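You operate a simulated robot arm through the tools that you are given. There is no shell and no other tool. Be economical: measure what you need, move in short steps, check, and stop when the job is done.

The job below is to be done with a simulated robot arm. You get a single attempt, and the scene is never put back.

TASK
Blot the coal and water notepads, then weigh the coal one down with the glass paperweight.
Fine: no smudges; put the blotter back. Set down upright: rocker blotter.

It is judged by the outcome, as a careful person would: the job done as asked, and still so three seconds after it is handed in. It fails if anything else is knocked over, pushed out of place, dropped, spilled or broken.

THE ROBOT
A 6-joint arm with a two-finger parallel gripper, fixed in place. Base frame: the origin is at the foot of the arm, x ahead of it, y to its left, z up; the work surface is at about z = 0. Lengths are in mm, angles in degrees, forces in N, time in s.
With the tool pointing down near the work surface it reaches from about 140 to 580 mm from the base axis. Its first joint turns from -66.0 to 66.0 degrees. Payload 2.1 kg.
The tool frame sits at the grasp point between the pads (the TCP): z along the fingers, y along the line on which they close. The tips reach 30 mm beyond it. Largest opening 94 mm; finger width 28, thickness 10; the body of the gripper, 50 by 96 mm, starts 55 mm behind the TCP.
Orientation is told as [roll, pitch, yaw] about the base's x, y, z axes, in that order, counted from this pose: with the fingers straight down and closing along the base's y, the tool's x points along the base's -x, its y along +y and its z along -z.

THE INTERFACE
- The arm moves only by the tool step_arm. Its argument "deltas" is a list that holds one entry, the list of rows, each a list of 7 numbers: the shift along the tool's x, y, z in mm, then the turn, a rotation vector about the tool's x, y, z in degrees, then the closure, from 0 (fully open) to 1 (shut). In form: [[[tx, ty, tz, rx, ry, rz, grip], ...]]. A call has 1 to 20 rows; each row shifts and turns the commanded pose from where the row before left it, along the tool's axes as they then stand. Each row takes 0.2 s and may step no farther than 50 mm and 8.6 degrees from the row before; otherwise, or with a gripper value out of range, the whole call is refused. Where a pose cannot be reached the arm comes as near as it can. A force on the tool above 40 N (or 10 N above the force at the start of the call, whichever is more), or a blocked arm, ends the call early, and 0.2 s more pass. The fingers move at their own pace (about 72 mm/s each) and stop on an object; they squeeze with about 25 N. The grip force told is the motor's: it shows also when the fingers shut on nothing. Time passes only in rows, and 0.2 s behind the last, so rows that do not move let the fingers close. The reply holds the time, the measured pose of the TCP, the force on the tool along the base axes, the opening and the grip force, in the units named above and with some noise, with the torque about the TCP (base axes, N m) and any sound that the robot's microphone picked up.
- Cameras (640 x 400 px; columns grow to the right, rows downward): "scene" is fixed at [75.8, -408.2, 471.1]; the picture's right is [0.37, -0.93, 0.00], its down [-0.64, -0.26, -0.73] and it looks along [0.68, 0.27, -0.69] (base axes); focal length 214 px, centre (320, 200). "wrist" rides on the gripper at [76, 14, -102] in the tool frame; the picture's right is [-0.18, 0.98, 0.00], its down [-0.75, -0.14, -0.64] and it looks along [-0.63, -0.12, 0.77] (tool axes); focal length 243 px, centre (320, 200).
- get_image(camera): a new picture of that camera. It takes no simulated time.
- measure_at(camera, pixels): there is no depth. For up to 12 entries [column, row, z] of the newest picture of that camera ("zoom" is the newest enlarged one), the place [x, y] in the base frame at which the ray of that pixel passes the height z, good to about 2 mm. It takes no simulated time.
- inspect(camera, box): a new picture of the part [left, top, right, bottom] of that camera's present view, enlarged. It takes no simulated time.
- sign_off(): hands the job in; it is judged then, once.

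Keep the steps short. Do not move on a guess: measure, check each grasp and each placing, and mend mistakes. In all there are 80 turns and 34 pictures (those below and enlarged ones count). Leave the gripper open and the arm clear of the work at the hand-in unless told otherwise, and finish with a single line.

The tools are called after ">>>" as a command line: name --argument value ..., lists and objects as JSON in quotes. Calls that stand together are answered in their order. step_arm: Moves the arm, as the interface text tells. Its arguments: {"type":"object","properties":{"deltas":{"type":"array","items":{"type":"array","items":{"type":"array","items":{"type":"number"}}}}},"required":["deltas"]} The other tools are called the same way: get_image (camera) takes a picture; measure_at (camera, pixels) gives the place at which the rays of pixels pass given heights; inspect (camera, box) takes an enlarged picture of a part of a camera's view; sign_off () hands the job in.

At the start:

```text
t: 0.0
eef_pos: [319.8, -212.1, 296.0]
tool_rot: [0.0, 0.1, 0.1]
force: [-0.2, -0.3, 0.0]
ft_torque: [-0.02, -0.01, -0.01]
gripper_width: 94.0
finger_force: 0.0
```

scene: 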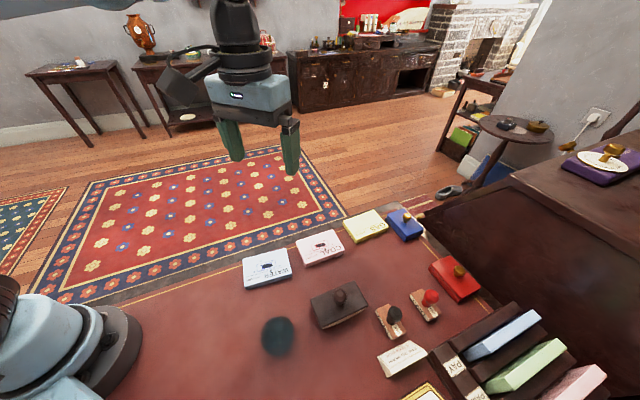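
wrist: 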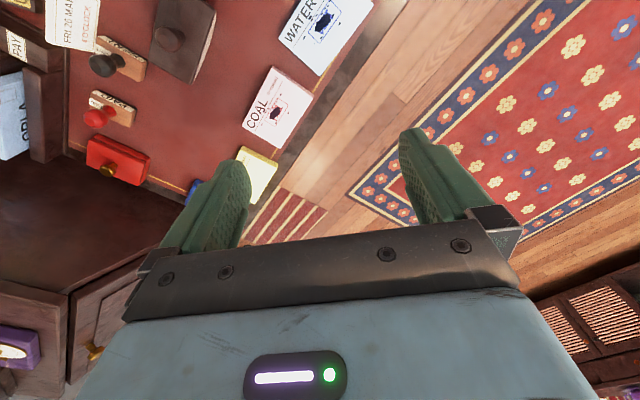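

I see the notepads (WATER, COAL, GAS), a dark rocker blotter near scene (338,305), and a dark round thing at (278,336) which may be the glass paperweight. I'll enlarge the work area first.

>>> inspect --camera "scene" --box '[230, 200, 470, 350]'

>>> inspect --camera "scene" --box '[220, 250, 460, 400]'

```text
2.67 times, centred on (350, 275) of scene
```

zoom: 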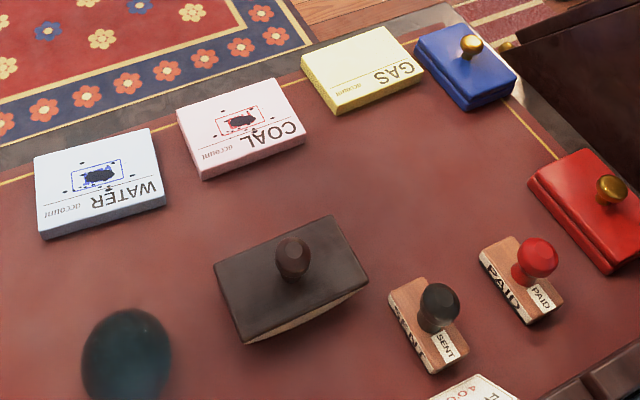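

```text
2.67 times, centred on (340, 325) of scene
```

zoom: 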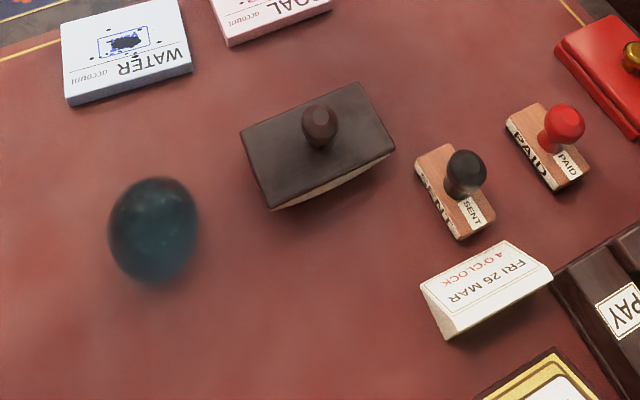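

Measuring the blotter's corners and knob, the paperweight, and the pads in the newest zoom, at a few candidate heights.

>>> measure_at --camera "zoom" --pixels '[[239, 130, 35], [358, 82, 35], [395, 152, 35], [271, 210, 35], [320, 118, 60], [318, 145, 35], [155, 285, 0], [152, 230, 25], [108, 225, 25], [198, 225, 25], [68, 105, 0], [192, 72, 0]]'

>>> measure_at --camera "scene" --pixels '[[243, 259, 15], [286, 247, 15], [292, 273, 15], [246, 286, 15], [296, 240, 15], [335, 230, 15], [345, 255, 15], [307, 264, 15], [267, 266, 15], [320, 246, 15], [307, 267, 0], [246, 290, 0]]'

```text
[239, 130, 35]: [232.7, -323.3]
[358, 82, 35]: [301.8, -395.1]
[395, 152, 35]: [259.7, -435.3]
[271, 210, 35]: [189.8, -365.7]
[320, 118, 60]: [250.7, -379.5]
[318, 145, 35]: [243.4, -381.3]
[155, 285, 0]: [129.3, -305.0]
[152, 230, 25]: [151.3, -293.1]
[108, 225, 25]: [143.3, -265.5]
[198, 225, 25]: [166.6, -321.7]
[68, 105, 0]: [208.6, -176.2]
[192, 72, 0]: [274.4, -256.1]
```

```text
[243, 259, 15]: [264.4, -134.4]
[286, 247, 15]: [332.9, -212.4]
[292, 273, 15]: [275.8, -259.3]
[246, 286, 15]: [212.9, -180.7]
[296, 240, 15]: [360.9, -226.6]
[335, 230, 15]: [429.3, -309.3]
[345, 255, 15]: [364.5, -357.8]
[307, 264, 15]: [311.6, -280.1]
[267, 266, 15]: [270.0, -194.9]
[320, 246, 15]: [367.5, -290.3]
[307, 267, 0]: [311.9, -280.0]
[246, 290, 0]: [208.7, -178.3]
```

Desk items lie about 46° turned: the blotter's long side runs along (0.69,-0.72), with its knob near (251,-380) and the curve along the long side. I'll turn yaw to +44 so the fingers close along the long side, then hover above the blotter and look.

>>> step_arm --deltas '[[[0, 0, 0, 0, 0, -7.4, 0], [0, 0, 0, 0, 0, -7.4, 0], [0, 0, 0, 0, 0, -7.4, 0], [0, 0, 0, 0, 0, -7.4, 0], [0, 0, 0, 0, 0, -7.4, 0], [0, 0, 0, 0, 0, -7.0, 0], [33.4, -14.4, 19.2, 0, 0, 0, 0], [33.4, -14.4, 19.2, 0, 0, 0, 0], [33.4, -14.4, 19.2, 0, 0, 0, 0], [33.4, -14.4, 19.2, 0, 0, 0, 0], [33.4, -14.4, 19.2, 0, 0, 0, 0], [0, 0, 0, 0, 0, 0, 0]]]'

>>> get_image --camera "wrist"

```text
t: 2.6
eef_pos: [250.2, -379.2, 200.8]
tool_rot: [0.0, -0.1, 44.0]
force: [0.3, 0.0, 0.0]
ft_torque: [0.0, 0.01, -0.01]
gripper_width: 93.9
finger_force: 0.1
```

```text
29 pictures are left
```

wrist: 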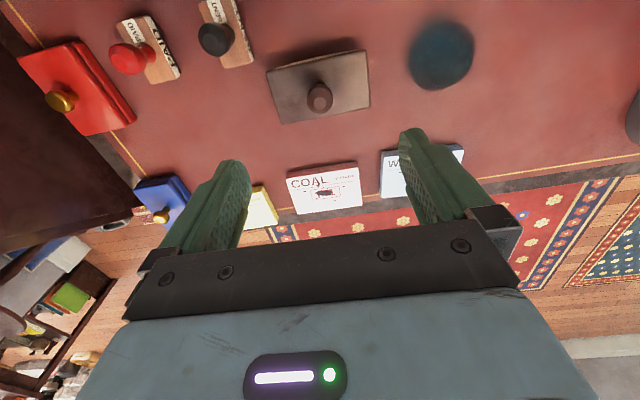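

The blotter is at wrist (318,88) with its knob at (320,97). I'll enlarge it to measure the outline and knob.

>>> inspect --camera "wrist" --box '[240, 10, 400, 110]'

```text
4.00 times, centred on (320, 60) of wrist
```

zoom: 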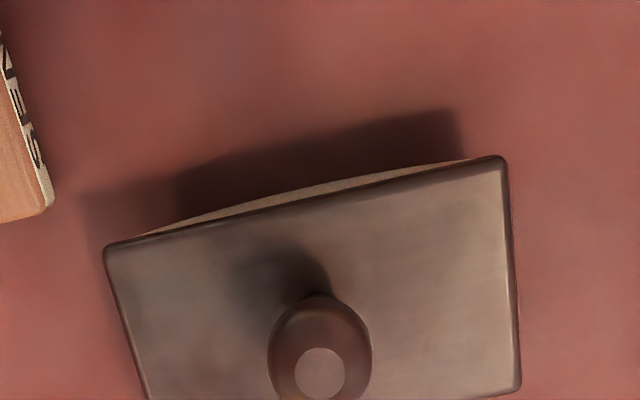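

Triangulating heights by comparing with the scene-camera values.

>>> measure_at --camera "zoom" --pixels '[[104, 245, 35], [104, 245, 25], [505, 157, 35], [505, 157, 25], [522, 390, 35], [522, 390, 25], [320, 373, 60], [320, 373, 50], [320, 373, 70], [268, 345, 50], [372, 345, 50], [318, 296, 35]]'

>>> measure_at --camera "scene" --pixels '[[309.6, 298.7, 25], [354.2, 280.7, 25], [368, 307, 25], [321.6, 328.7, 25], [340, 291, 50], [340, 291, 60], [340, 291, 70]]'

```text
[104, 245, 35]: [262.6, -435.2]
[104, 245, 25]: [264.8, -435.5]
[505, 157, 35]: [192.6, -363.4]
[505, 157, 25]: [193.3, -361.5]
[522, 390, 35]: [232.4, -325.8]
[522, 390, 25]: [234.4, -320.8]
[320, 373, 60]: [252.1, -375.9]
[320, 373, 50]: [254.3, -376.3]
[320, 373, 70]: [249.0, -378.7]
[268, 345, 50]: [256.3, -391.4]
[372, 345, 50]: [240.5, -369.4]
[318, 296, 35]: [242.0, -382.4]
```

```text
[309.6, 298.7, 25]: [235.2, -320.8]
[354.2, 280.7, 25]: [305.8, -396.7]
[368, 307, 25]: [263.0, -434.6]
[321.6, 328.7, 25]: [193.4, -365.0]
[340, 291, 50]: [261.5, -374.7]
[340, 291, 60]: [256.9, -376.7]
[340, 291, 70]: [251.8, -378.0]
```

Plate top is about z 30, centred near (248,-379.5). The knob is roughly 27 mm wide with its top near z 70. I'll go down with the fingers half closed to TCP z 76, then look.

>>> step_arm --deltas '[[[1.8, 1.3, 30, 0, 0, 0, 0.45], [0, 0, 35, 0, 0, 0, 0.45], [0, 0, 30, 0, 0, 0, 0.45], [0, 0, 20, 0, 0, 0, 0.45], [0, 0, 10, 0, 0, 0, 0.45]]]'

>>> inspect --camera "scene" --box '[260, 220, 420, 320]'

```text
t: 3.8
eef_pos: [248.4, -381.1, 75.2]
tool_rot: [0.0, 0.0, 44.0]
force: [-1.1, -0.8, -0.1]
ft_torque: [0.01, -0.01, 0.02]
gripper_width: 51.7
finger_force: 0.0
```

```text
4.00 times, centred on (340, 270) of scene
```

zoom: 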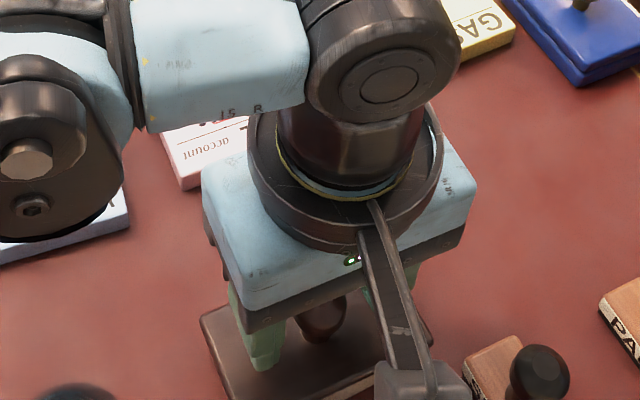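

The knob sits between the fingers and the tips clear the plate. I'll go down 8 mm and close.

>>> step_arm --deltas '[[[0, 0, 4, 0, 0, 0, 0.45], [0, 0, 4, 0, 0, 0, 0.45], [0, 0, 0, 0, 0, 0, 0.65], [0, 0, 0, 0, 0, 0, 1], [0, 0, 0, 0, 0, 0, 1], [0, 0, 0, 0, 0, 0, 1]]]'

>>> get_image --camera "wrist"

```text
t: 5.2
eef_pos: [247.8, -381.3, 68.0]
tool_rot: [-0.1, 0.0, 44.0]
force: [0.2, 0.6, 0.4]
ft_torque: [0.01, 0.0, 0.0]
gripper_width: 25.1
finger_force: 24.8
```

```text
26 pictures are left
```

wrist: 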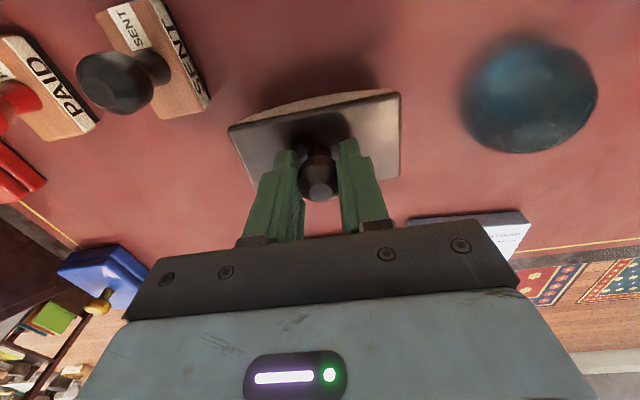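

The knob is held at 25.1 mm with 25 N. The home TCP is (247.8,-381.3,68.0). I'll lift straight up and check.

>>> step_arm --deltas '[[[0, 0, -5, 0, 0, 0, 1], [0, 0, -15, 0, 0, 0, 1], [0, 0, -25, 0, 0, 0, 1], [0, 0, -25, 0, 0, 0, 1], [0, 0, 0, 0, 0, 0, 1]]]'

>>> get_image --camera "wrist"

>>> get_image --camera "scene"

```text
t: 6.4
eef_pos: [247.4, -380.3, 136.9]
tool_rot: [0.0, -0.1, 44.0]
force: [0.2, 0.1, -3.0]
ft_torque: [-0.02, -0.04, 0.0]
gripper_width: 24.9
finger_force: 25.3
```

```text
25 pictures are left
```

wrist: 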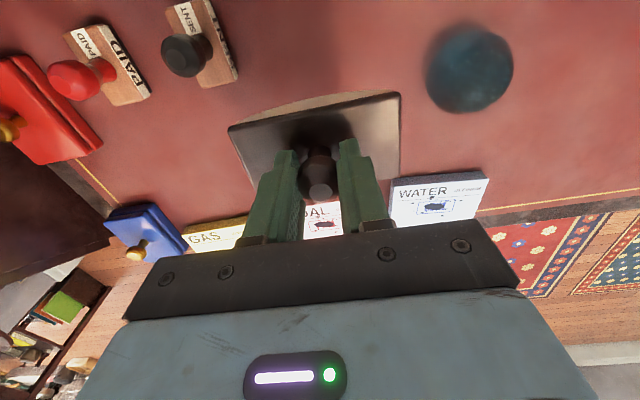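

```text
24 pictures are left
```

scene: 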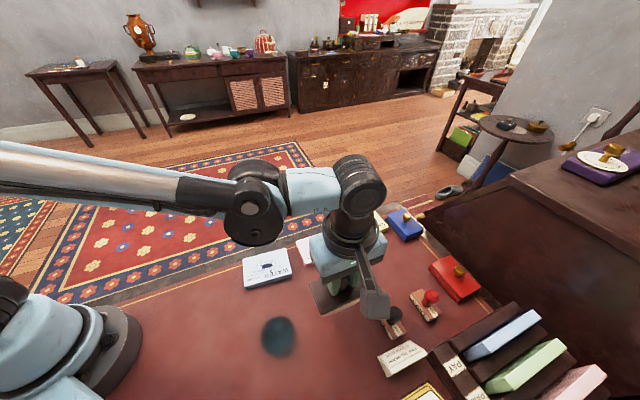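

Held level with about 3 N of weight and nothing else disturbed. Now I'll triangulate the pads' ink marks. I'm enlarging WATER in the wrist view and measuring in both cameras.

>>> inspect --camera "wrist" --box '[380, 160, 500, 235]'

>>> inspect --camera "scene" --box '[230, 230, 310, 300]'

```text
5.33 times, centred on (440, 198) of wrist
```

zoom: 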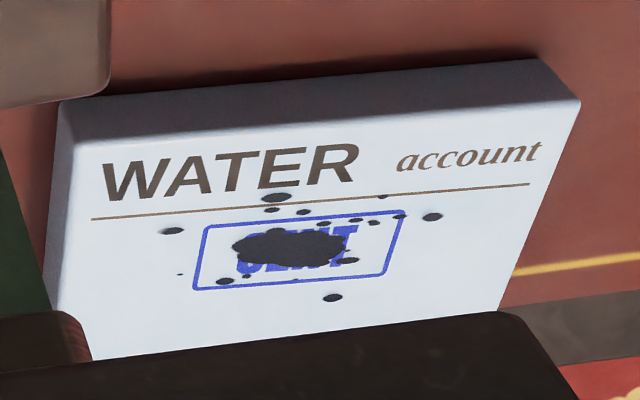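

```text
5.71 times, centred on (270, 265) of scene
```

zoom: 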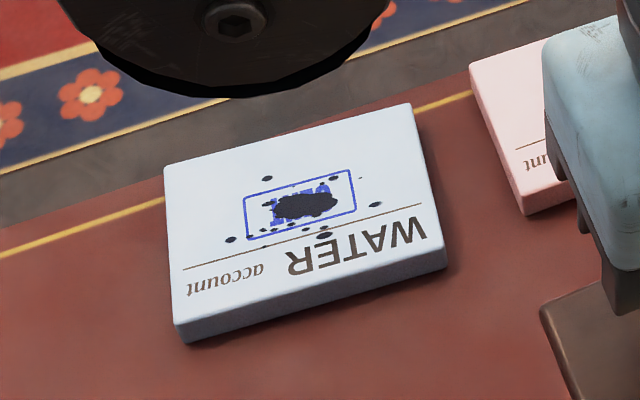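

Measuring WATER's blob and stamp frame in this scene zoom at two heights, and the same points in the wrist picture.

>>> measure_at --camera "zoom" --pixels '[[305, 206, 15], [305, 206, 22], [231, 240, 20], [376, 204, 20], [267, 178, 20], [323, 236, 20], [182, 322, 20], [447, 245, 20], [412, 105, 20], [165, 166, 20], [187, 343, 0], [446, 268, 0]]'

>>> measure_at --camera "wrist" --pixels '[[434.4, 206.9, 15], [434.4, 206.9, 22], [412.2, 203.8, 20], [461, 201, 20], [431.3, 197.2, 20], [442.3, 216.2, 20], [395, 181.5, 20], [488.5, 179.5, 20], [485, 171, 0]]'

```text
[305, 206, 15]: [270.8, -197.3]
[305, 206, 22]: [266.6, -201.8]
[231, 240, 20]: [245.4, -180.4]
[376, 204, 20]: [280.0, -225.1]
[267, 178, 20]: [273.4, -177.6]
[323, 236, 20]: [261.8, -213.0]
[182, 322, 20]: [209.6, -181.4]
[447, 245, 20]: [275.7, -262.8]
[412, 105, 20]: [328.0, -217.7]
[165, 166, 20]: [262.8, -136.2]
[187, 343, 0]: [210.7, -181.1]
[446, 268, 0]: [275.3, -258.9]
```

```text
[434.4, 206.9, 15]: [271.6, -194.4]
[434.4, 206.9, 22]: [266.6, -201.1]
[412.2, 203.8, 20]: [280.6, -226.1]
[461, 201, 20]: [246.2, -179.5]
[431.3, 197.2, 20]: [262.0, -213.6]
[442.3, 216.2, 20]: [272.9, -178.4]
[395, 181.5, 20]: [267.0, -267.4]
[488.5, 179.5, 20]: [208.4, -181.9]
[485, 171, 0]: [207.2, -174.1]
```

Both cameras agree at z≈20: WATER's blob is at (268,-200), drops spread ±30 mm along and ±18 mm across, and the pad's long axis is at -51°. Next I'll raise the blotter to see its curve side-on from the scene camera and view COAL.

>>> step_arm --deltas '[[[0, 0, -33, 0, 0, 0, 1], [-10, 5, -33, 0, 0, 0, 1], [-25, 5, -33, 0, 0, 0, 1], [-25, 5, -33, 0, 0, 0, 1], [-25, 5, -33, 0, 0, 0, 1], [-25, 5, -33, 0, 0, 0, 1], [0, 0, 0, 0, 0, 0, 1]]]'

>>> inspect --camera "scene" --box '[230, 100, 366, 185]'

>>> inspect --camera "scene" --box '[280, 215, 360, 285]'

```text
t: 8.0
eef_pos: [308.7, -287.0, 335.6]
tool_rot: [0.0, 0.0, 44.0]
force: [0.5, 0.6, -2.8]
ft_torque: [0.0, -0.01, -0.03]
gripper_width: 24.9
finger_force: 25.7
```

```text
4.71 times, centred on (298, 142) of scene
```

zoom: 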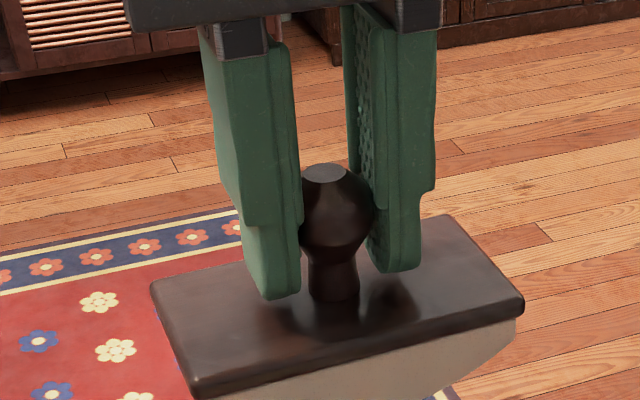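

```text
5.71 times, centred on (320, 250) of scene
```

zoom: 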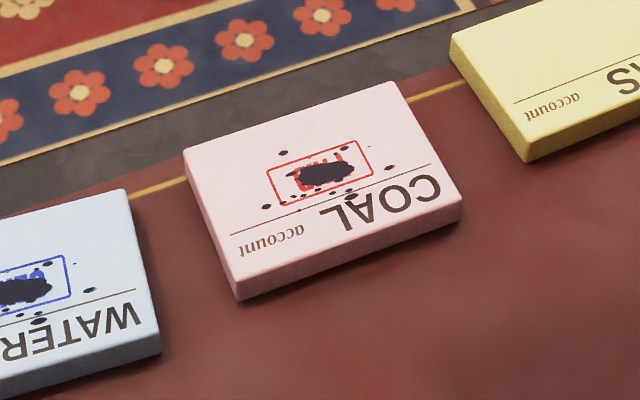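

The grasp is clean, with the tips just above the plate. I'll measure COAL's marks and corners, then look at the full curve lower down.

>>> measure_at --camera "zoom" --pixels '[[325, 174, 20], [266, 207, 20], [391, 168, 20], [283, 153, 20], [351, 197, 20], [238, 280, 20], [461, 201, 20], [398, 83, 20], [184, 152, 20], [239, 301, 0], [462, 224, 0], [373, 146, 20]]'

>>> inspect --camera "scene" --box '[250, 140, 350, 200]'

```text
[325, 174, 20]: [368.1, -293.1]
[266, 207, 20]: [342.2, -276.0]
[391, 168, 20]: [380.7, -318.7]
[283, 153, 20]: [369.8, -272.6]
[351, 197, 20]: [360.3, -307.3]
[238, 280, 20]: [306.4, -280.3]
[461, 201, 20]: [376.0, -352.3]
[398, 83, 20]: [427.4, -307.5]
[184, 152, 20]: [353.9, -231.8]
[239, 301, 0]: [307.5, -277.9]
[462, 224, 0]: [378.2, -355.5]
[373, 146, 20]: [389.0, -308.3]
```

```text
6.40 times, centred on (300, 170) of scene
```

zoom: 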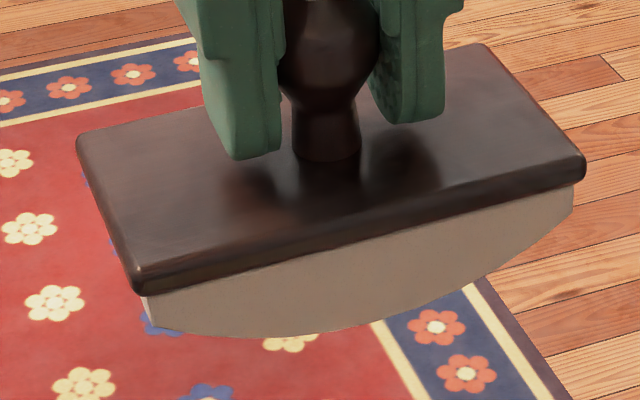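

COAL's blob is at (368,-293) with its long axis at -46°. The curve shows clearly, so I'll enlarge just that face to fit its radius. A slip-free rock needs it.

>>> inspect --camera "scene" --box '[266, 155, 346, 205]'

```text
8.00 times, centred on (306, 180) of scene
```

zoom: 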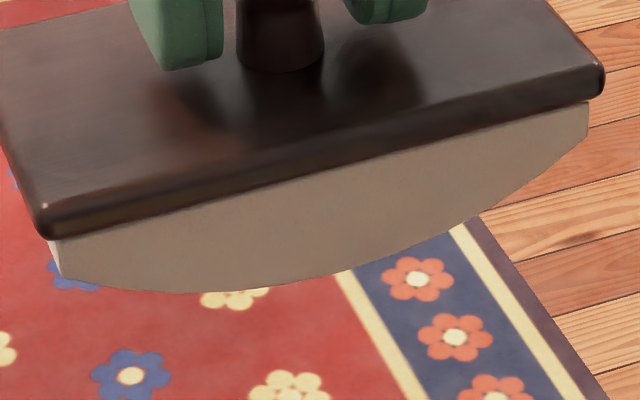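

Measuring points along the curved lower edge at two heights each, so I can intersect them with the face plane.

>>> measure_at --camera "zoom" --pixels '[[63, 278, 270], [63, 278, 290], [180, 292, 270], [180, 292, 290], [300, 282, 270], [300, 282, 290], [420, 247, 270], [420, 247, 290], [530, 185, 270], [530, 185, 290], [587, 131, 270], [587, 131, 290]]'

>>> measure_at --camera "zoom" --pixels '[[588, 103, 280], [588, 103, 300], [52, 240, 280], [52, 240, 300], [605, 68, 300], [605, 68, 290], [40, 207, 300], [40, 207, 290], [545, 0, 300], [545, 0, 290]]'

```text
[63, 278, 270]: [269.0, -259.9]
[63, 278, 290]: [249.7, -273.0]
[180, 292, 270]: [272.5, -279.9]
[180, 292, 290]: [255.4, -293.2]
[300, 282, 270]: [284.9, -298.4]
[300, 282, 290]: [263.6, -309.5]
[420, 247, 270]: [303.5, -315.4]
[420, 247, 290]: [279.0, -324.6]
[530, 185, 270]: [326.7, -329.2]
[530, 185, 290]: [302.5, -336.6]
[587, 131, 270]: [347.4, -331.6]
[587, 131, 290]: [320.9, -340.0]
```

```text
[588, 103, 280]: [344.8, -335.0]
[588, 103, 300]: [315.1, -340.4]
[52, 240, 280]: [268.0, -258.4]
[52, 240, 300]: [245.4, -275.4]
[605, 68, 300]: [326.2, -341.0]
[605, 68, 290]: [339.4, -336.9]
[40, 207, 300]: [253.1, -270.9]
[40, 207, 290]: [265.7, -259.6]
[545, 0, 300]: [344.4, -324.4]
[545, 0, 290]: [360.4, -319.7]
```

The curve fits a radius of about 86 mm, so rolling by θ moves the TCP about (86θ − 18 sinθ) along the long axis. Next I'll move above WATER to (269.5,-198.7,130) and turn to yaw 39 to match its axis.

>>> step_arm --deltas '[[[-4.7, 13, 29.3, 0, 0, 0, 1], [-4.7, 13, 29.3, 0, 0, 0, 1], [-4.7, 13, 29.3, 0, 0, 0, 1], [-4.7, 13, 29.3, 0, 0, 0, 1], [-4.7, 13, 29.3, 0, 0, 0, 1], [-4.7, 13, 29.3, 0, 0, 0, 1], [-4.7, 13, 29.3, 0, 0, 5, 1], [0, 0, 0, 0, 0, 0, 1], [0, 0, 0, 0, 0, 0, 1]]]'

>>> get_image --camera "wrist"

```text
t: 10.0
eef_pos: [271.4, -198.3, 130.2]
tool_rot: [0.0, 0.0, 39.0]
force: [0.6, -0.5, -2.4]
ft_torque: [-0.03, 0.01, -0.02]
gripper_width: 25.2
finger_force: 25.0
```

```text
17 pictures are left
```

wrist: 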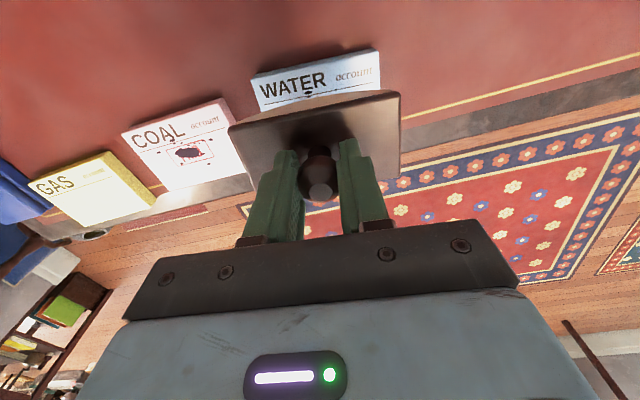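

The blotter is square over WATER. I'll lower it to TCP z 91, about 3 mm above expected contact.

>>> step_arm --deltas '[[[1.7, 0.9, 15, 0, 0, 0, 1], [0, 0, 15, 0, 0, 0, 1], [0, 0, 7, 0, 0, 0, 1], [0, 0, 2, 0, 0, 0, 1], [0, 0, 0, 0, 0, 0, 1]]]'

```text
t: 11.2
eef_pos: [269.8, -199.1, 91.6]
tool_rot: [0.1, 0.0, 39.0]
force: [0.2, 0.6, -2.8]
ft_torque: [-0.03, 0.01, 0.02]
gripper_width: 24.9
finger_force: 24.9
```

Not in contact yet (-2.8 N is just the blotter's weight). I'll lower by small steps.

>>> step_arm --deltas '[[[0, 0, 1, 0, 0, 0, 1], [0, 0, 1, 0, 0, 0, 1], [0, 0, 1, 0, 0, 0, 1], [0, 0, 0, 0, 0, 0, 1]]]'

```text
t: 12.2
eef_pos: [269.2, -199.4, 88.3]
tool_rot: [0.0, 0.1, 39.0]
force: [0.4, -0.4, -2.8]
ft_torque: [0.04, 0.01, -0.01]
gripper_width: 24.9
finger_force: 25.0
```

>>> step_arm --deltas '[[[0, 0, 0.7, 0, 0, 0, 1], [0, 0, 0.7, 0, 0, 0, 1], [0, 0, 0, 0, 0, 0, 1]]]'

```text
t: 13.0
eef_pos: [268.6, -198.5, 86.4]
tool_rot: [-0.1, 0.1, 38.9]
force: [-0.3, -0.3, -2.6]
ft_torque: [-0.03, -0.03, -0.02]
gripper_width: 24.6
finger_force: 25.0
```

Still free, so I'll continue down.

>>> step_arm --deltas '[[[0, 0, 0.7, 0, 0, 0, 1], [0, 0, 0.7, 0, 0, 0, 1], [0, 0, 0, 0, 0, 0, 1]]]'

```text
t: 13.8
eef_pos: [270.1, -197.9, 83.5]
tool_rot: [-0.1, 0.0, 39.0]
force: [-0.7, 0.3, -2.9]
ft_torque: [0.0, 0.01, 0.02]
gripper_width: 24.8
finger_force: 24.7
```

>>> step_arm --deltas '[[[0, 0, 0.7, 0, 0, 0, 1], [0, 0, 0.7, 0, 0, 0, 1], [0, 0, 0, 0, 0, 0, 1]]]'

```text
t: 14.6
eef_pos: [269.2, -198.8, 83.9]
tool_rot: [0.0, -0.1, 39.0]
force: [0.4, 1.9, 26.0]
ft_torque: [0.04, -0.06, 0.0]
gripper_width: 25.2
finger_force: 25.1
```

Contact: about 29 N net at commanded z ≈ 84. That's firmer than needed, so I'll back off 0.4 mm and read.

>>> step_arm --deltas '[[[0, 0, -0.4, 0, 0, 0, 1], [0, 0, 0, 0, 0, 0, 1]]]'

```text
t: 15.2
eef_pos: [269.1, -198.3, 83.3]
tool_rot: [-0.1, 0.0, 39.0]
force: [2.0, -1.4, 13.1]
ft_torque: [-0.07, -0.13, -0.02]
gripper_width: 25.1
finger_force: 24.3
```

Now about 16 N net, a good firm dab. I'll start rocking toward tool +y (the -u end) in slip-free rolling, 6° first, checking forces.

>>> step_arm --deltas '[[[0, 2.34, -0.01, 2, 0, 0, 1], [0, 2.34, -0.12, 2, 0, 0, 1], [0, 2.33, -0.22, 2, 0, 0, 1]]]'

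```text
t: 16.0
eef_pos: [264.0, -192.2, 83.1]
tool_rot: [-5.9, -0.1, 39.0]
force: [-1.1, 0.2, 15.3]
ft_torque: [0.2, -0.05, -0.03]
gripper_width: 24.9
finger_force: 24.7
```

Force is steady (15 N, almost no side force), so I'll continue to 14°.

>>> step_arm --deltas '[[[0, 2.32, -0.33, 2, 0, 0, 1], [0, 2.31, -0.43, 2, 0, 0, 1], [0, 2.29, -0.53, 2, 0, 0, 1], [0, 2.27, -0.64, 2, 0, 0, 1]]]'

```text
t: 17.0
eef_pos: [256.6, -186.2, 84.0]
tool_rot: [-14.2, 0.0, 39.0]
force: [-1.2, -3.1, 6.9]
ft_torque: [-0.02, -0.09, -0.03]
gripper_width: 25.1
finger_force: 24.4
```

Vertical force eased to about 10 N net. I'll continue to 20° with slightly less lift.

>>> step_arm --deltas '[[[0, 2.25, -0.62, 2, 0, 0, 1], [0, 2.22, -0.78, 2, 0, 0, 1], [0, 2.19, -0.88, 2, 0, 0, 1]]]'

```text
t: 17.8
eef_pos: [254.2, -180.8, 86.4]
tool_rot: [-20.1, 0.0, 39.0]
force: [1.6, -0.2, 11.8]
ft_torque: [0.22, -0.14, 0.05]
gripper_width: 25.2
finger_force: 24.7
```

Force good. One more step to 22°, then roll back to 8°.

>>> step_arm --deltas '[[[0, 2.16, -1.0, 2, 0, 0, 1], [0, -2.12, 1.1, -2, 0, 0, 1], [0, -2.16, 1.0, -2, 0, 0, 1], [0, -2.19, 0.9, -2, 0, 0, 1], [0, -2.22, 0.8, -2, 0, 0, 1], [0, -2.25, 0.7, -2, 0, 0, 1], [0, -2.27, 0.6, -2, 0, 0, 1], [0, -2.29, 0.5, -2, 0, 0, 1]]]'

```text
t: 19.6
eef_pos: [262.9, -191.6, 82.9]
tool_rot: [-7.9, -0.1, 39.0]
force: [-0.1, 3.0, 9.7]
ft_torque: [0.11, 0.09, -0.06]
gripper_width: 25.0
finger_force: 25.8
```

Steady at about 12.5 N net. I'll roll back through level and on to -6°.

>>> step_arm --deltas '[[[0, -2.31, 0.41, -2, 0, 0, 1], [0, -2.32, 0.3, -2, 0, 0, 1], [0, -2.33, 0.2, -2, 0, 0, 1], [0, -2.34, 0.1, -2, 0, 0, 1], [0, -2.34, 0, -2, 0, 0, 1], [0, -2.34, -0.1, -2, 0, 0, 1], [0, -2.33, -0.2, -2, 0, 0, 1]]]'

```text
t: 21.2
eef_pos: [272.0, -203.6, 84.1]
tool_rot: [6.0, 0.0, 39.0]
force: [2.0, 0.4, 3.3]
ft_torque: [-0.09, 0.0, -0.03]
gripper_width: 24.9
finger_force: 25.1
```

Net force is about 6 N, so I'll press 0.2 mm more while rolling on to -14°.

>>> step_arm --deltas '[[[0, -2.32, -0.13, -2, 0, 0, 1], [0, -2.31, -0.33, -2, 0, 0, 1], [0, -2.29, -0.53, -2, 0, 0, 1], [0, -2.27, -0.6, -2, 0, 0, 1]]]'

```text
t: 22.2
eef_pos: [278.9, -211.4, 84.0]
tool_rot: [14.1, 0.1, 39.1]
force: [-0.7, 0.5, 11.9]
ft_torque: [-0.25, 0.3, -0.03]
gripper_width: 24.9
finger_force: 25.0
```

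Good. On to -22°.

>>> step_arm --deltas '[[[0, -2.25, -0.72, -2, 0, 0, 1], [0, -2.22, -0.82, -2, 0, 0, 1], [0, -2.19, -0.92, -2, 0, 0, 1], [0, -2.16, -1.0, -2, 0, 0, 1]]]'

```text
t: 23.2
eef_pos: [286.2, -218.3, 84.6]
tool_rot: [22.1, -0.1, 39.0]
force: [-1.1, 2.6, 10.1]
ft_torque: [-0.09, 0.18, 0.0]
gripper_width: 24.9
finger_force: 25.0
```

Force good to the end of the roll. I'll lift straight up in world terms, then level the tool high up and look at the pad.

>>> step_arm --deltas '[[[0, 1.5, -3.7, 0, 0, 0, 1], [0, 5.6, -13.9, 0, 0, 0, 1], [0, 9.4, -23.2, 0, 0, 0, 1], [0, 9.4, -23.2, 0, 0, 0, 1], [0, 0, 0, 7.4, 0, 0, 1], [0, 0, 0, 7.3, 0, 0, 1], [0, 0, 0, 7.3, 0, 0, 1], [-40, 0, 0, 0, 0, 0, 1], [0, 0, 0, 0, 0, 0, 1]]]'

>>> inspect --camera "scene" --box '[230, 220, 360, 300]'

```text
t: 25.2
eef_pos: [315.8, -193.1, 153.7]
tool_rot: [0.0, -0.1, 39.0]
force: [0.1, 0.2, -2.3]
ft_torque: [-0.05, 0.0, 0.01]
gripper_width: 25.2
finger_force: 25.3
```

```text
4.92 times, centred on (295, 260) of scene
```

zoom: 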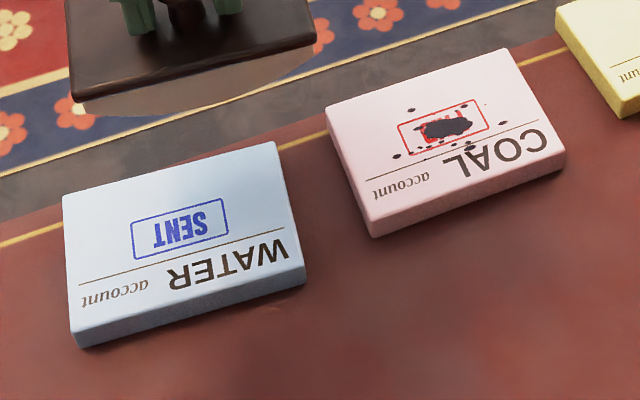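

WATER is cleanly blotted: SENT is crisp, with no spots and the pad unmoved. Now COAL: turn to yaw 44 and move above (369.5,-292).

>>> step_arm --deltas '[[[0, 0, 0, 0, 0, -5, 1], [10, -36.1, 0, 0, 0, 0, 1], [10, -36.1, 0, 0, 0, 0, 1], [10.1, -36.2, 0, 0, 0, 0, 1], [0, 0, 25, 0, 0, 0, 1], [0, 0, 20, 0, 0, 0, 1], [0, 0, 10, 0, 0, 0, 1], [0, 0, 0, 0, 0, 0, 1]]]'

>>> get_image --camera "wrist"

```text
t: 27.0
eef_pos: [369.8, -291.9, 97.7]
tool_rot: [0.0, 0.0, 43.9]
force: [-0.2, -0.5, -2.6]
ft_torque: [-0.02, -0.06, 0.0]
gripper_width: 25.0
finger_force: 24.6
```

```text
15 pictures are left
```

wrist: 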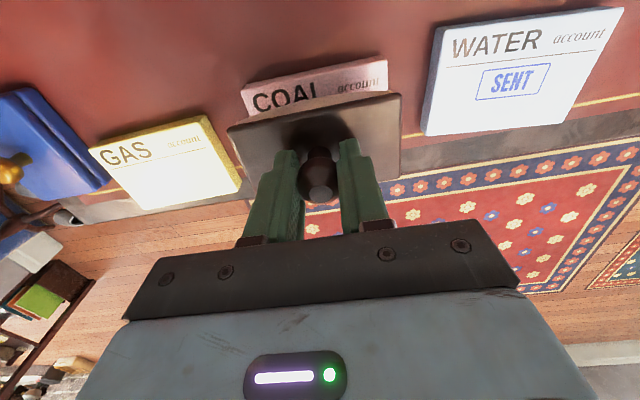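

Aligned over COAL. I'll lower 11 mm to just above expected contact (z≈85).

>>> step_arm --deltas '[[[0, 0, 5, 0, 0, 0, 1], [0, 0, 4, 0, 0, 0, 1], [0, 0, 2, 0, 0, 0, 1], [0, 0, 0.7, 0, 0, 0, 1], [0, 0, 0, 0, 0, 0, 1]]]'

```text
t: 28.2
eef_pos: [369.2, -291.6, 86.8]
tool_rot: [0.0, -0.1, 43.9]
force: [0.0, 0.0, -2.5]
ft_torque: [0.0, -0.01, 0.0]
gripper_width: 25.1
finger_force: 25.2
```

>>> step_arm --deltas '[[[0, 0, 0.5, 0, 0, 0, 1], [0, 0, 0.4, 0, 0, 0, 1], [0, 0, 0, 0, 0, 0, 1]]]'

```text
t: 29.0
eef_pos: [370.4, -292.6, 84.7]
tool_rot: [0.0, 0.0, 44.0]
force: [-0.9, 0.2, -1.9]
ft_torque: [-0.03, -0.02, -0.02]
gripper_width: 24.8
finger_force: 24.8
```

Nearly touching; half-millimetre more.

>>> step_arm --deltas '[[[0, 0, 0.5, 0, 0, 0, 1], [0, 0, 0, 0, 0, 0, 1]]]'

```text
t: 29.6
eef_pos: [369.5, -291.7, 86.1]
tool_rot: [0.0, 0.0, 44.1]
force: [0.8, -1.1, -2.4]
ft_torque: [0.01, 0.04, 0.01]
gripper_width: 25.2
finger_force: 25.0
```

>>> step_arm --deltas '[[[0, 0, 0.5, 0, 0, 0, 1], [0, 0, 0.5, 0, 0, 0, 1], [0, 0, 0, 0, 0, 0, 1]]]'

```text
t: 30.4
eef_pos: [369.7, -291.4, 84.9]
tool_rot: [0.1, 0.0, 44.0]
force: [-0.2, -0.1, -3.3]
ft_torque: [0.0, 0.02, 0.0]
gripper_width: 25.0
finger_force: 24.9
```

>>> step_arm --deltas '[[[0, 0, 0.5, 0, 0, 0, 1], [0, 0, 0.5, 0, 0, 0, 1], [0, 0, 0, 0, 0, 0, 1]]]'

```text
t: 31.2
eef_pos: [369.2, -292.0, 83.0]
tool_rot: [0.0, -0.1, 44.0]
force: [-0.1, -1.0, 2.3]
ft_torque: [0.02, -0.05, -0.07]
gripper_width: 25.1
finger_force: 25.1
```

Contact at about 5 N net. I'll press 0.3 mm more and begin the same roll, to +8°.

>>> step_arm --deltas '[[[0, 0, 0.3, 0, 0, 0, 1], [0, 2.34, -0.01, 2, 0, 0, 1], [0, 2.34, -0.1, 2, 0, 0, 1], [0, 2.33, -0.2, 2, 0, 0, 1], [0, 2.32, -0.3, 2, 0, 0, 1]]]'

```text
t: 32.4
eef_pos: [363.6, -284.9, 84.1]
tool_rot: [-8.1, 0.0, 44.0]
force: [1.6, -3.8, 14.7]
ft_torque: [-0.03, -0.19, -0.02]
gripper_width: 25.0
finger_force: 24.5
```

>>> step_arm --deltas '[[[0, 2.31, -0.43, 2, 0, 0, 1], [0, 2.29, -0.53, 2, 0, 0, 1], [0, 2.27, -0.64, 2, 0, 0, 1], [0, 2.25, -0.67, 2, 0, 0, 1]]]'

```text
t: 33.4
eef_pos: [356.6, -278.8, 84.1]
tool_rot: [-16.2, -0.1, 44.1]
force: [3.7, -1.9, 18.9]
ft_torque: [-0.02, -0.28, -0.01]
gripper_width: 25.2
finger_force: 25.1
```

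Net is about 22 N with about 4 N of side force. I'll ease slightly, reach 22°, and roll back to 8°.

>>> step_arm --deltas '[[[0, 2.22, -0.93, 2, 0, 0, 1], [0, 2.19, -1.0, 2, 0, 0, 1], [0, 2.16, -1.0, 2, 0, 0, 1], [0, -2.12, 1.1, -2, 0, 0, 1], [0, -2.16, 1.0, -2, 0, 0, 1], [0, -2.19, 0.9, -2, 0, 0, 1], [0, -2.22, 0.8, -2, 0, 0, 1]]]'

```text
t: 35.0
eef_pos: [357.7, -279.0, 83.3]
tool_rot: [-14.0, 0.1, 44.0]
force: [1.9, -2.7, 15.4]
ft_torque: [-0.12, -0.07, -0.02]
gripper_width: 24.9
finger_force: 24.8
```

Fine. I'll continue back through to level.

>>> step_arm --deltas '[[[0, -2.25, 0.7, -2, 0, 0, 1], [0, -2.27, 0.6, -2, 0, 0, 1], [0, -2.29, 0.5, -2, 0, 0, 1], [0, -2.31, 0.41, -2, 0, 0, 1], [0, -2.32, 0.3, -2, 0, 0, 1], [0, -2.33, 0.2, -2, 0, 0, 1], [0, -2.34, 0.1, -2, 0, 0, 1]]]'

```text
t: 36.6
eef_pos: [368.4, -290.9, 83.7]
tool_rot: [0.0, 0.0, 44.0]
force: [-0.2, -0.1, -2.6]
ft_torque: [-0.02, -0.02, -0.04]
gripper_width: 25.4
finger_force: 24.5
```

Contact is lost at level (only the weight shows). I'll press straight down 0.4 mm and read.

>>> step_arm --deltas '[[[0, 0, 0.4, 0, 0, 0, 1], [0, 0, 0, 0, 0, 0, 1]]]'

```text
t: 37.2
eef_pos: [368.8, -293.0, 83.1]
tool_rot: [0.0, 0.0, 44.0]
force: [0.2, -1.0, 4.4]
ft_torque: [-0.02, 0.1, -0.02]
gripper_width: 24.9
finger_force: 25.4
```

Contact again (7 N net). I'll press 0.2 mm and roll to -8°.

>>> step_arm --deltas '[[[0, 0, 0.2, 0, 0, 0, 1], [0, -2.34, 0.03, -2, 0, 0, 1], [0, -2.34, -0.07, -2, 0, 0, 1], [0, -2.33, -0.17, -2, 0, 0, 1], [0, -2.32, -0.28, -2, 0, 0, 1]]]'

```text
t: 38.4
eef_pos: [375.6, -297.7, 83.6]
tool_rot: [8.0, 0.0, 44.1]
force: [-1.5, -0.7, 15.7]
ft_torque: [-0.13, 0.12, -0.01]
gripper_width: 24.7
finger_force: 25.2
```

>>> step_arm --deltas '[[[0, -2.31, -0.43, -2, 0, 0, 1], [0, -2.29, -0.53, -2, 0, 0, 1], [0, -2.27, -0.64, -2, 0, 0, 1], [0, -2.25, -0.74, -2, 0, 0, 1]]]'

```text
t: 39.4
eef_pos: [381.3, -305.1, 84.8]
tool_rot: [15.9, 0.0, 44.0]
force: [-0.7, 2.9, 15.0]
ft_torque: [0.07, 0.08, 0.01]
gripper_width: 25.1
finger_force: 25.0
```

Good. On to -22°, lift straight up, level, back off, and look.

>>> step_arm --deltas '[[[0, -2.22, -0.82, -2, 0, 0, 1], [0, -2.19, -0.92, -2, 0, 0, 1], [0, -2.16, -1.0, -2, 0, 0, 1], [0, 1.5, -3.7, 0, 0, 0, 1], [0, 5.6, -13.9, 0, 0, 0, 1], [0, 9.4, -23.2, 0, 0, 0, 1], [0, 9.4, -23.2, 0, 0, 0, 1], [0, 0, 0, 7.4, 0, 0, 1], [0, 0, 0, 7.3, 0, 0, 1], [0, 0, 0, 7.3, 0, 0, 1], [0, 0, 0, 0, 0, 0, 1]]]'

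```text
t: 41.8
eef_pos: [388.8, -311.0, 152.0]
tool_rot: [-0.1, 0.0, 44.1]
force: [-0.4, 0.1, -2.7]
ft_torque: [0.03, -0.03, -0.01]
gripper_width: 25.1
finger_force: 25.1
```

Lifted. I'll carry it at this height to above its home (247.8,-381.3) and check COAL and the landing spot.

>>> step_arm --deltas '[[[37.6, 11.9, 0, 0, 0, 0, 1], [37.6, 11.9, 0, 0, 0, 0, 1], [37.6, 11.9, 0, 0, 0, 0, 1], [37.4, 11.8, 0, 0, 0, 0, 1], [0, 0, 0, 0, 0, 0, 1]]]'

>>> get_image --camera "wrist"

>>> inspect --camera "scene" --box '[250, 215, 410, 340]'

```text
t: 43.0
eef_pos: [247.9, -380.2, 154.1]
tool_rot: [0.1, 0.0, 44.1]
force: [0.1, 0.0, -2.4]
ft_torque: [0.01, 0.01, 0.0]
gripper_width: 25.2
finger_force: 25.7
```

```text
14 pictures are left
```

wrist: 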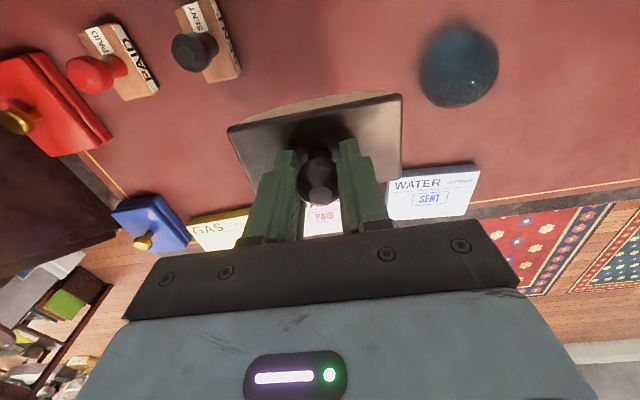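

```text
3.20 times, centred on (330, 278) of scene
```

zoom: 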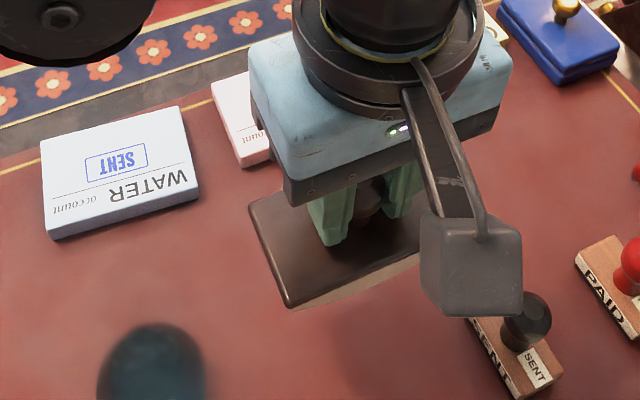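

PAID on COAL looks clean in the wrist view. I'll lower to about z 73.

>>> step_arm --deltas '[[[0, 0, 30, 0, 0, 0, 1], [0, 0, 30, 0, 0, 0, 1], [0, 0, 15, 0, 0, 0, 1], [0, 0, 5, 0, 0, 0, 1], [0, 0, 0, 0, 0, 0, 1]]]'

```text
t: 44.2
eef_pos: [246.4, -380.1, 72.7]
tool_rot: [-0.1, 0.0, 44.0]
force: [-0.9, 1.3, -3.1]
ft_torque: [0.02, 0.01, -0.02]
gripper_width: 25.1
finger_force: 25.5
```

>>> step_arm --deltas '[[[0, 0, 1.5, 0, 0, 0, 1], [0, 0, 1.5, 0, 0, 0, 1], [0, 0, 0.7, 0, 0, 0, 1], [0, 0, 0, 0, 0, 0, 1]]]'

```text
t: 45.2
eef_pos: [246.7, -380.6, 68.7]
tool_rot: [0.0, 0.1, 44.0]
force: [-0.2, -0.4, -2.4]
ft_torque: [0.0, 0.0, -0.03]
gripper_width: 24.8
finger_force: 25.2
```

>>> step_arm --deltas '[[[0, 0, 0.5, 0, 0, 0, 1], [0, 0, 0.5, 0, 0, 0, 1], [0, 0, 0, 0, 0, 0, 1]]]'

```text
t: 46.0
eef_pos: [246.1, -382.0, 67.8]
tool_rot: [0.0, 0.0, 44.0]
force: [-0.4, 0.1, -3.2]
ft_torque: [0.01, 0.0, 0.02]
gripper_width: 25.1
finger_force: 25.1
```

>>> step_arm --deltas '[[[0, 0, 0.4, 0, 0, 0, 1], [0, 0, 0.4, 0, 0, 0, 1], [0, 0, 0, 0, 0, 0, 1]]]'

```text
t: 46.8
eef_pos: [244.8, -380.6, 67.2]
tool_rot: [0.0, 0.0, 44.0]
force: [-0.1, 0.6, -2.1]
ft_torque: [0.02, -0.02, 0.0]
gripper_width: 25.1
finger_force: 25.0
```

Almost there, and my last readings average 1.8 mm short in x. I'll correct that and lower 0.4 mm more.

>>> step_arm --deltas '[[[-0.9, -1.5, 0, 0, 0, 0, 1], [0, 0, 0.4, 0, 0, 0, 1], [0, 0, 0, 0, 0, 0, 1]]]'

```text
t: 47.6
eef_pos: [246.6, -381.2, 67.3]
tool_rot: [-0.1, 0.0, 44.1]
force: [-0.3, -0.1, -2.8]
ft_torque: [-0.01, -0.03, 0.03]
gripper_width: 25.0
finger_force: 24.4
```

>>> step_arm --deltas '[[[0, 0, 0.4, 0, 0, 0, 1], [0, 0, 0.4, 0, 0, 0, 1], [0, 0, 0, 0, 0, 0, 1]]]'

```text
t: 48.4
eef_pos: [248.2, -381.9, 65.8]
tool_rot: [0.0, 0.1, 44.0]
force: [-0.6, 0.6, -2.2]
ft_torque: [0.02, -0.01, 0.01]
gripper_width: 24.8
finger_force: 24.9
```

>>> step_arm --deltas '[[[0, 0, 0.4, 0, 0, 0, 1], [0, 0, 0.4, 0, 0, 0, 1], [0, 0, 0, 0, 0, 0, 1]]]'

>>> inspect --camera "scene" --box '[290, 260, 390, 330]'

```text
t: 49.2
eef_pos: [248.2, -381.1, 64.4]
tool_rot: [-0.1, 0.0, 44.0]
force: [-0.3, -0.6, -3.6]
ft_torque: [0.05, 0.0, 0.03]
gripper_width: 25.2
finger_force: 25.1
```

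```text
5.71 times, centred on (340, 295) of scene
```

zoom: 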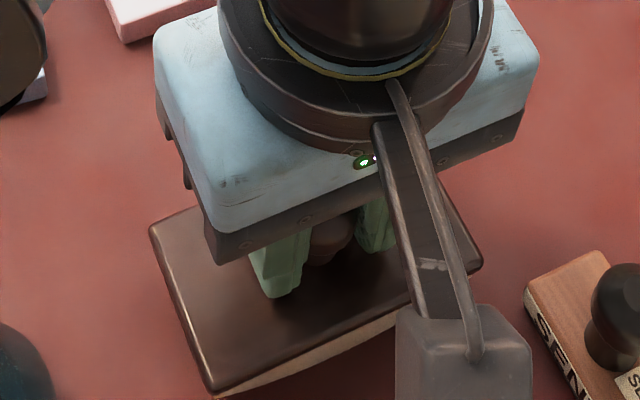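

Still just above the desk: during the firm press the knob shifted about 4 mm up in the grip, which fits a 20 mm pad. I'll keep lowering gently.

>>> step_arm --deltas '[[[0, 0, 0.4, 0, 0, 0, 1], [0, 0, 0.4, 0, 0, 0, 1], [0, 0, 0, 0, 0, 0, 1]]]'

```text
t: 50.0
eef_pos: [247.1, -381.5, 65.8]
tool_rot: [0.0, 0.1, 44.0]
force: [0.3, 0.0, 19.3]
ft_torque: [0.11, -0.15, -0.03]
gripper_width: 25.2
finger_force: 25.0
```

Contact made, slightly firm. I'll raise 0.6 mm, then open partly and let it settle.

>>> step_arm --deltas '[[[0, 0, -0.5, 0, 0, 0, 1], [0, 0, 0, 0, 0, 0, 0.6], [0, 0, 0, 0, 0, 0, 0.45], [0, 0, 0, 0, 0, 0, 0.45], [0, 0, -5, 0, 0, 0, 0.45], [0, 0, -20, 0, 0, 0, 0.45], [0, 0, -40, 0, 0, 0, 0.45], [0, 0, -50, 0, 0, 0, 0.45], [0, 0, 0, 0, 0, 0, 0]]]'

>>> inspect --camera "wrist" --box '[240, 0, 540, 180]'

```text
t: 52.0
eef_pos: [248.7, -381.9, 181.8]
tool_rot: [0.0, 0.0, 44.0]
force: [-0.8, 0.2, -0.5]
ft_torque: [0.04, 0.01, -0.03]
gripper_width: 94.1
finger_force: 0.1
```

```text
2.13 times, centred on (390, 90) of wrist
```

zoom: 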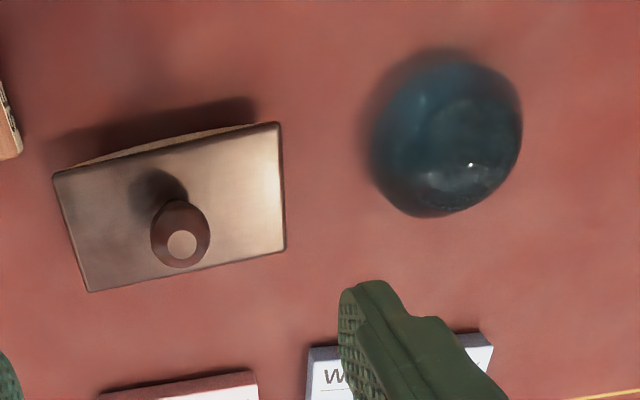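

The blotter stands upright and free. I'll verify its corners against the originals and measure the paperweight outline.

>>> measure_at --camera "zoom" --pixels '[[53, 173, 30], [280, 124, 30], [286, 250, 30], [372, 145, 20], [522, 125, 20], [440, 215, 0], [440, 215, 20], [455, 50, 20], [447, 135, 20], [455, 50, 0], [372, 145, 0], [522, 125, 0]]'

>>> measure_at --camera "scene" --pixels '[[260.5, 335, 20], [294.3, 333, 20], [278, 356, 0], [278, 317, 20], [278, 336, 20], [278, 317, 40], [260.5, 335, 0], [294.3, 333, 0]]'

```text
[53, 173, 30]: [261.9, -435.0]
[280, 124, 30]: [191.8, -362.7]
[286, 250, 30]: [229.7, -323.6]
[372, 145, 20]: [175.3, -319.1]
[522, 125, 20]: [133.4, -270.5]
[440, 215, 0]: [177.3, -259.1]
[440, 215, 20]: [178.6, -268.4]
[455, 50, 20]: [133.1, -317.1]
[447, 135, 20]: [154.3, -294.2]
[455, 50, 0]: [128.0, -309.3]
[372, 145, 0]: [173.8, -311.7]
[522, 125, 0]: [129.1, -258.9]
```

```text
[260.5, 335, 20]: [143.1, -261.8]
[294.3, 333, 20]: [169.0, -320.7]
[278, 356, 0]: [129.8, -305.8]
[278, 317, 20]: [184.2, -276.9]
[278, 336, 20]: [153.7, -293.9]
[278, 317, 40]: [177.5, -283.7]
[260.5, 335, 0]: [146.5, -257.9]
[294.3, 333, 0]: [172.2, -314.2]
```

Blotter is back within about 1–2 mm. The paperweight centre is (153.5,-293.5), about 64 mm wide. I'll move above it with the fingers open and look.

>>> step_arm --deltas '[[[2.4, 43.1, 0, 0, 0, 0, 0], [2.4, 43.1, 0, 0, 0, 0, 0], [2.4, 43.1, 0, 0, 0, 0, 0], [0, 0, 30, 0, 0, 0, 0], [0, 0, 30, 0, 0, 0, 0], [0, 0, 0, 0, 0, 0, 0]]]'

>>> get_image --camera "wrist"

>>> inspect --camera "scene" --box '[210, 270, 370, 370]'

```text
t: 53.4
eef_pos: [153.4, -294.1, 120.6]
tool_rot: [0.0, 0.0, 44.1]
force: [0.0, 0.0, -0.5]
ft_torque: [0.01, -0.03, -0.02]
gripper_width: 94.3
finger_force: 0.0
```

```text
10 pictures are left
```

wrist: 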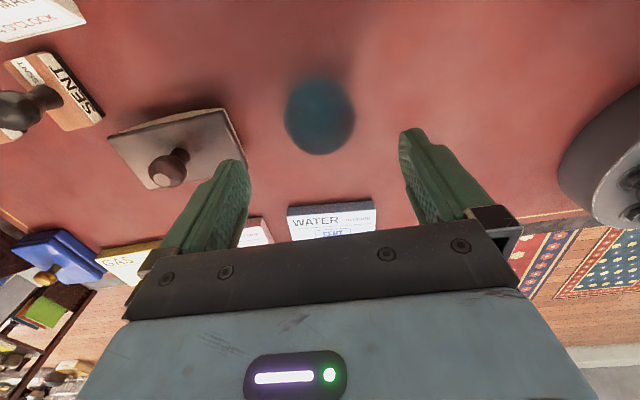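

```text
4.00 times, centred on (290, 320) of scene
```

zoom: 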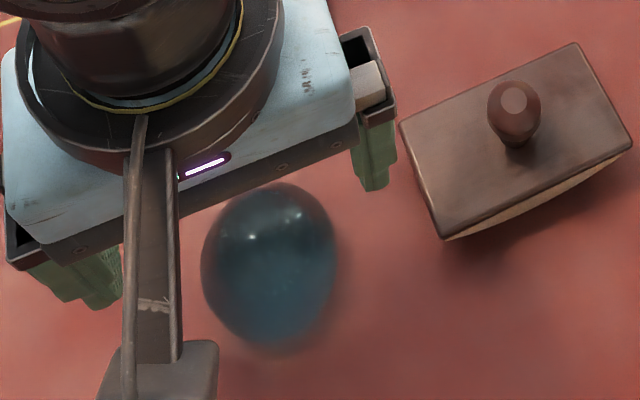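

Blotter is upright at home. I'll re-measure the weight's outline from this nearer view.

>>> measure_at --camera "wrist" --pixels '[[284, 118, 20], [355, 114, 20], [319, 155, 0], [319, 155, 20], [316, 78, 20], [319, 116, 20], [319, 116, 30], [319, 116, 10]]'

>>> measure_at --camera "zoom" --pixels '[[201, 270, 20], [337, 255, 20], [268, 265, 10], [268, 265, 20], [268, 265, 30], [275, 183, 30], [275, 183, 40], [265, 345, 0], [265, 345, 10]]'

```text
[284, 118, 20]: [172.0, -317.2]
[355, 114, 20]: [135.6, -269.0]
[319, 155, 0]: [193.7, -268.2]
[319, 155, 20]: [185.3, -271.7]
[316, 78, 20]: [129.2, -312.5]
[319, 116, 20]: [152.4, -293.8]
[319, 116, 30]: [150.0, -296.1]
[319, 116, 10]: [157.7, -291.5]
```

```text
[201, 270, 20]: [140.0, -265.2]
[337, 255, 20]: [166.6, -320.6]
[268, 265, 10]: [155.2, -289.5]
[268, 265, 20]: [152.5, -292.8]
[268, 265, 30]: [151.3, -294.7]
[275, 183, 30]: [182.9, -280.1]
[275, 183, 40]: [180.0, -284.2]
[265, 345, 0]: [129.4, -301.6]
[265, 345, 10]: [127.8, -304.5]
```

Centre is (153,-293) and diameter about 60 mm; the fingers straddle it. I'll lower to TCP z ≈ 36 (tips about 6 mm above the desk).

>>> step_arm --deltas '[[[0, 0, 30, 0, 0, 0, 0], [0, 0, 30, 0, 0, 0, 0], [0, 0, 15, 0, 0, 0, 0], [0, 0, 9, 0, 0, 0, 0], [0, 0, 0, 0, 0, 0, 0]]]'

>>> inspect --camera "wrist" --box '[160, 40, 480, 240]'

```text
t: 54.6
eef_pos: [152.2, -293.6, 35.7]
tool_rot: [0.1, 0.0, 44.0]
force: [-0.3, 0.1, -0.5]
ft_torque: [0.01, 0.01, -0.02]
gripper_width: 93.9
finger_force: 0.0
```

```text
2.00 times, centred on (320, 140) of wrist
```

zoom: 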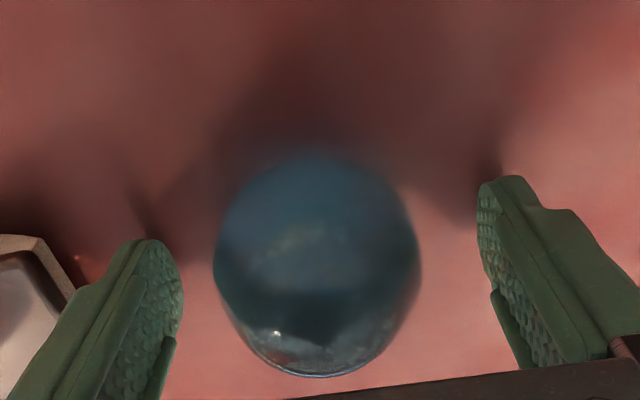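

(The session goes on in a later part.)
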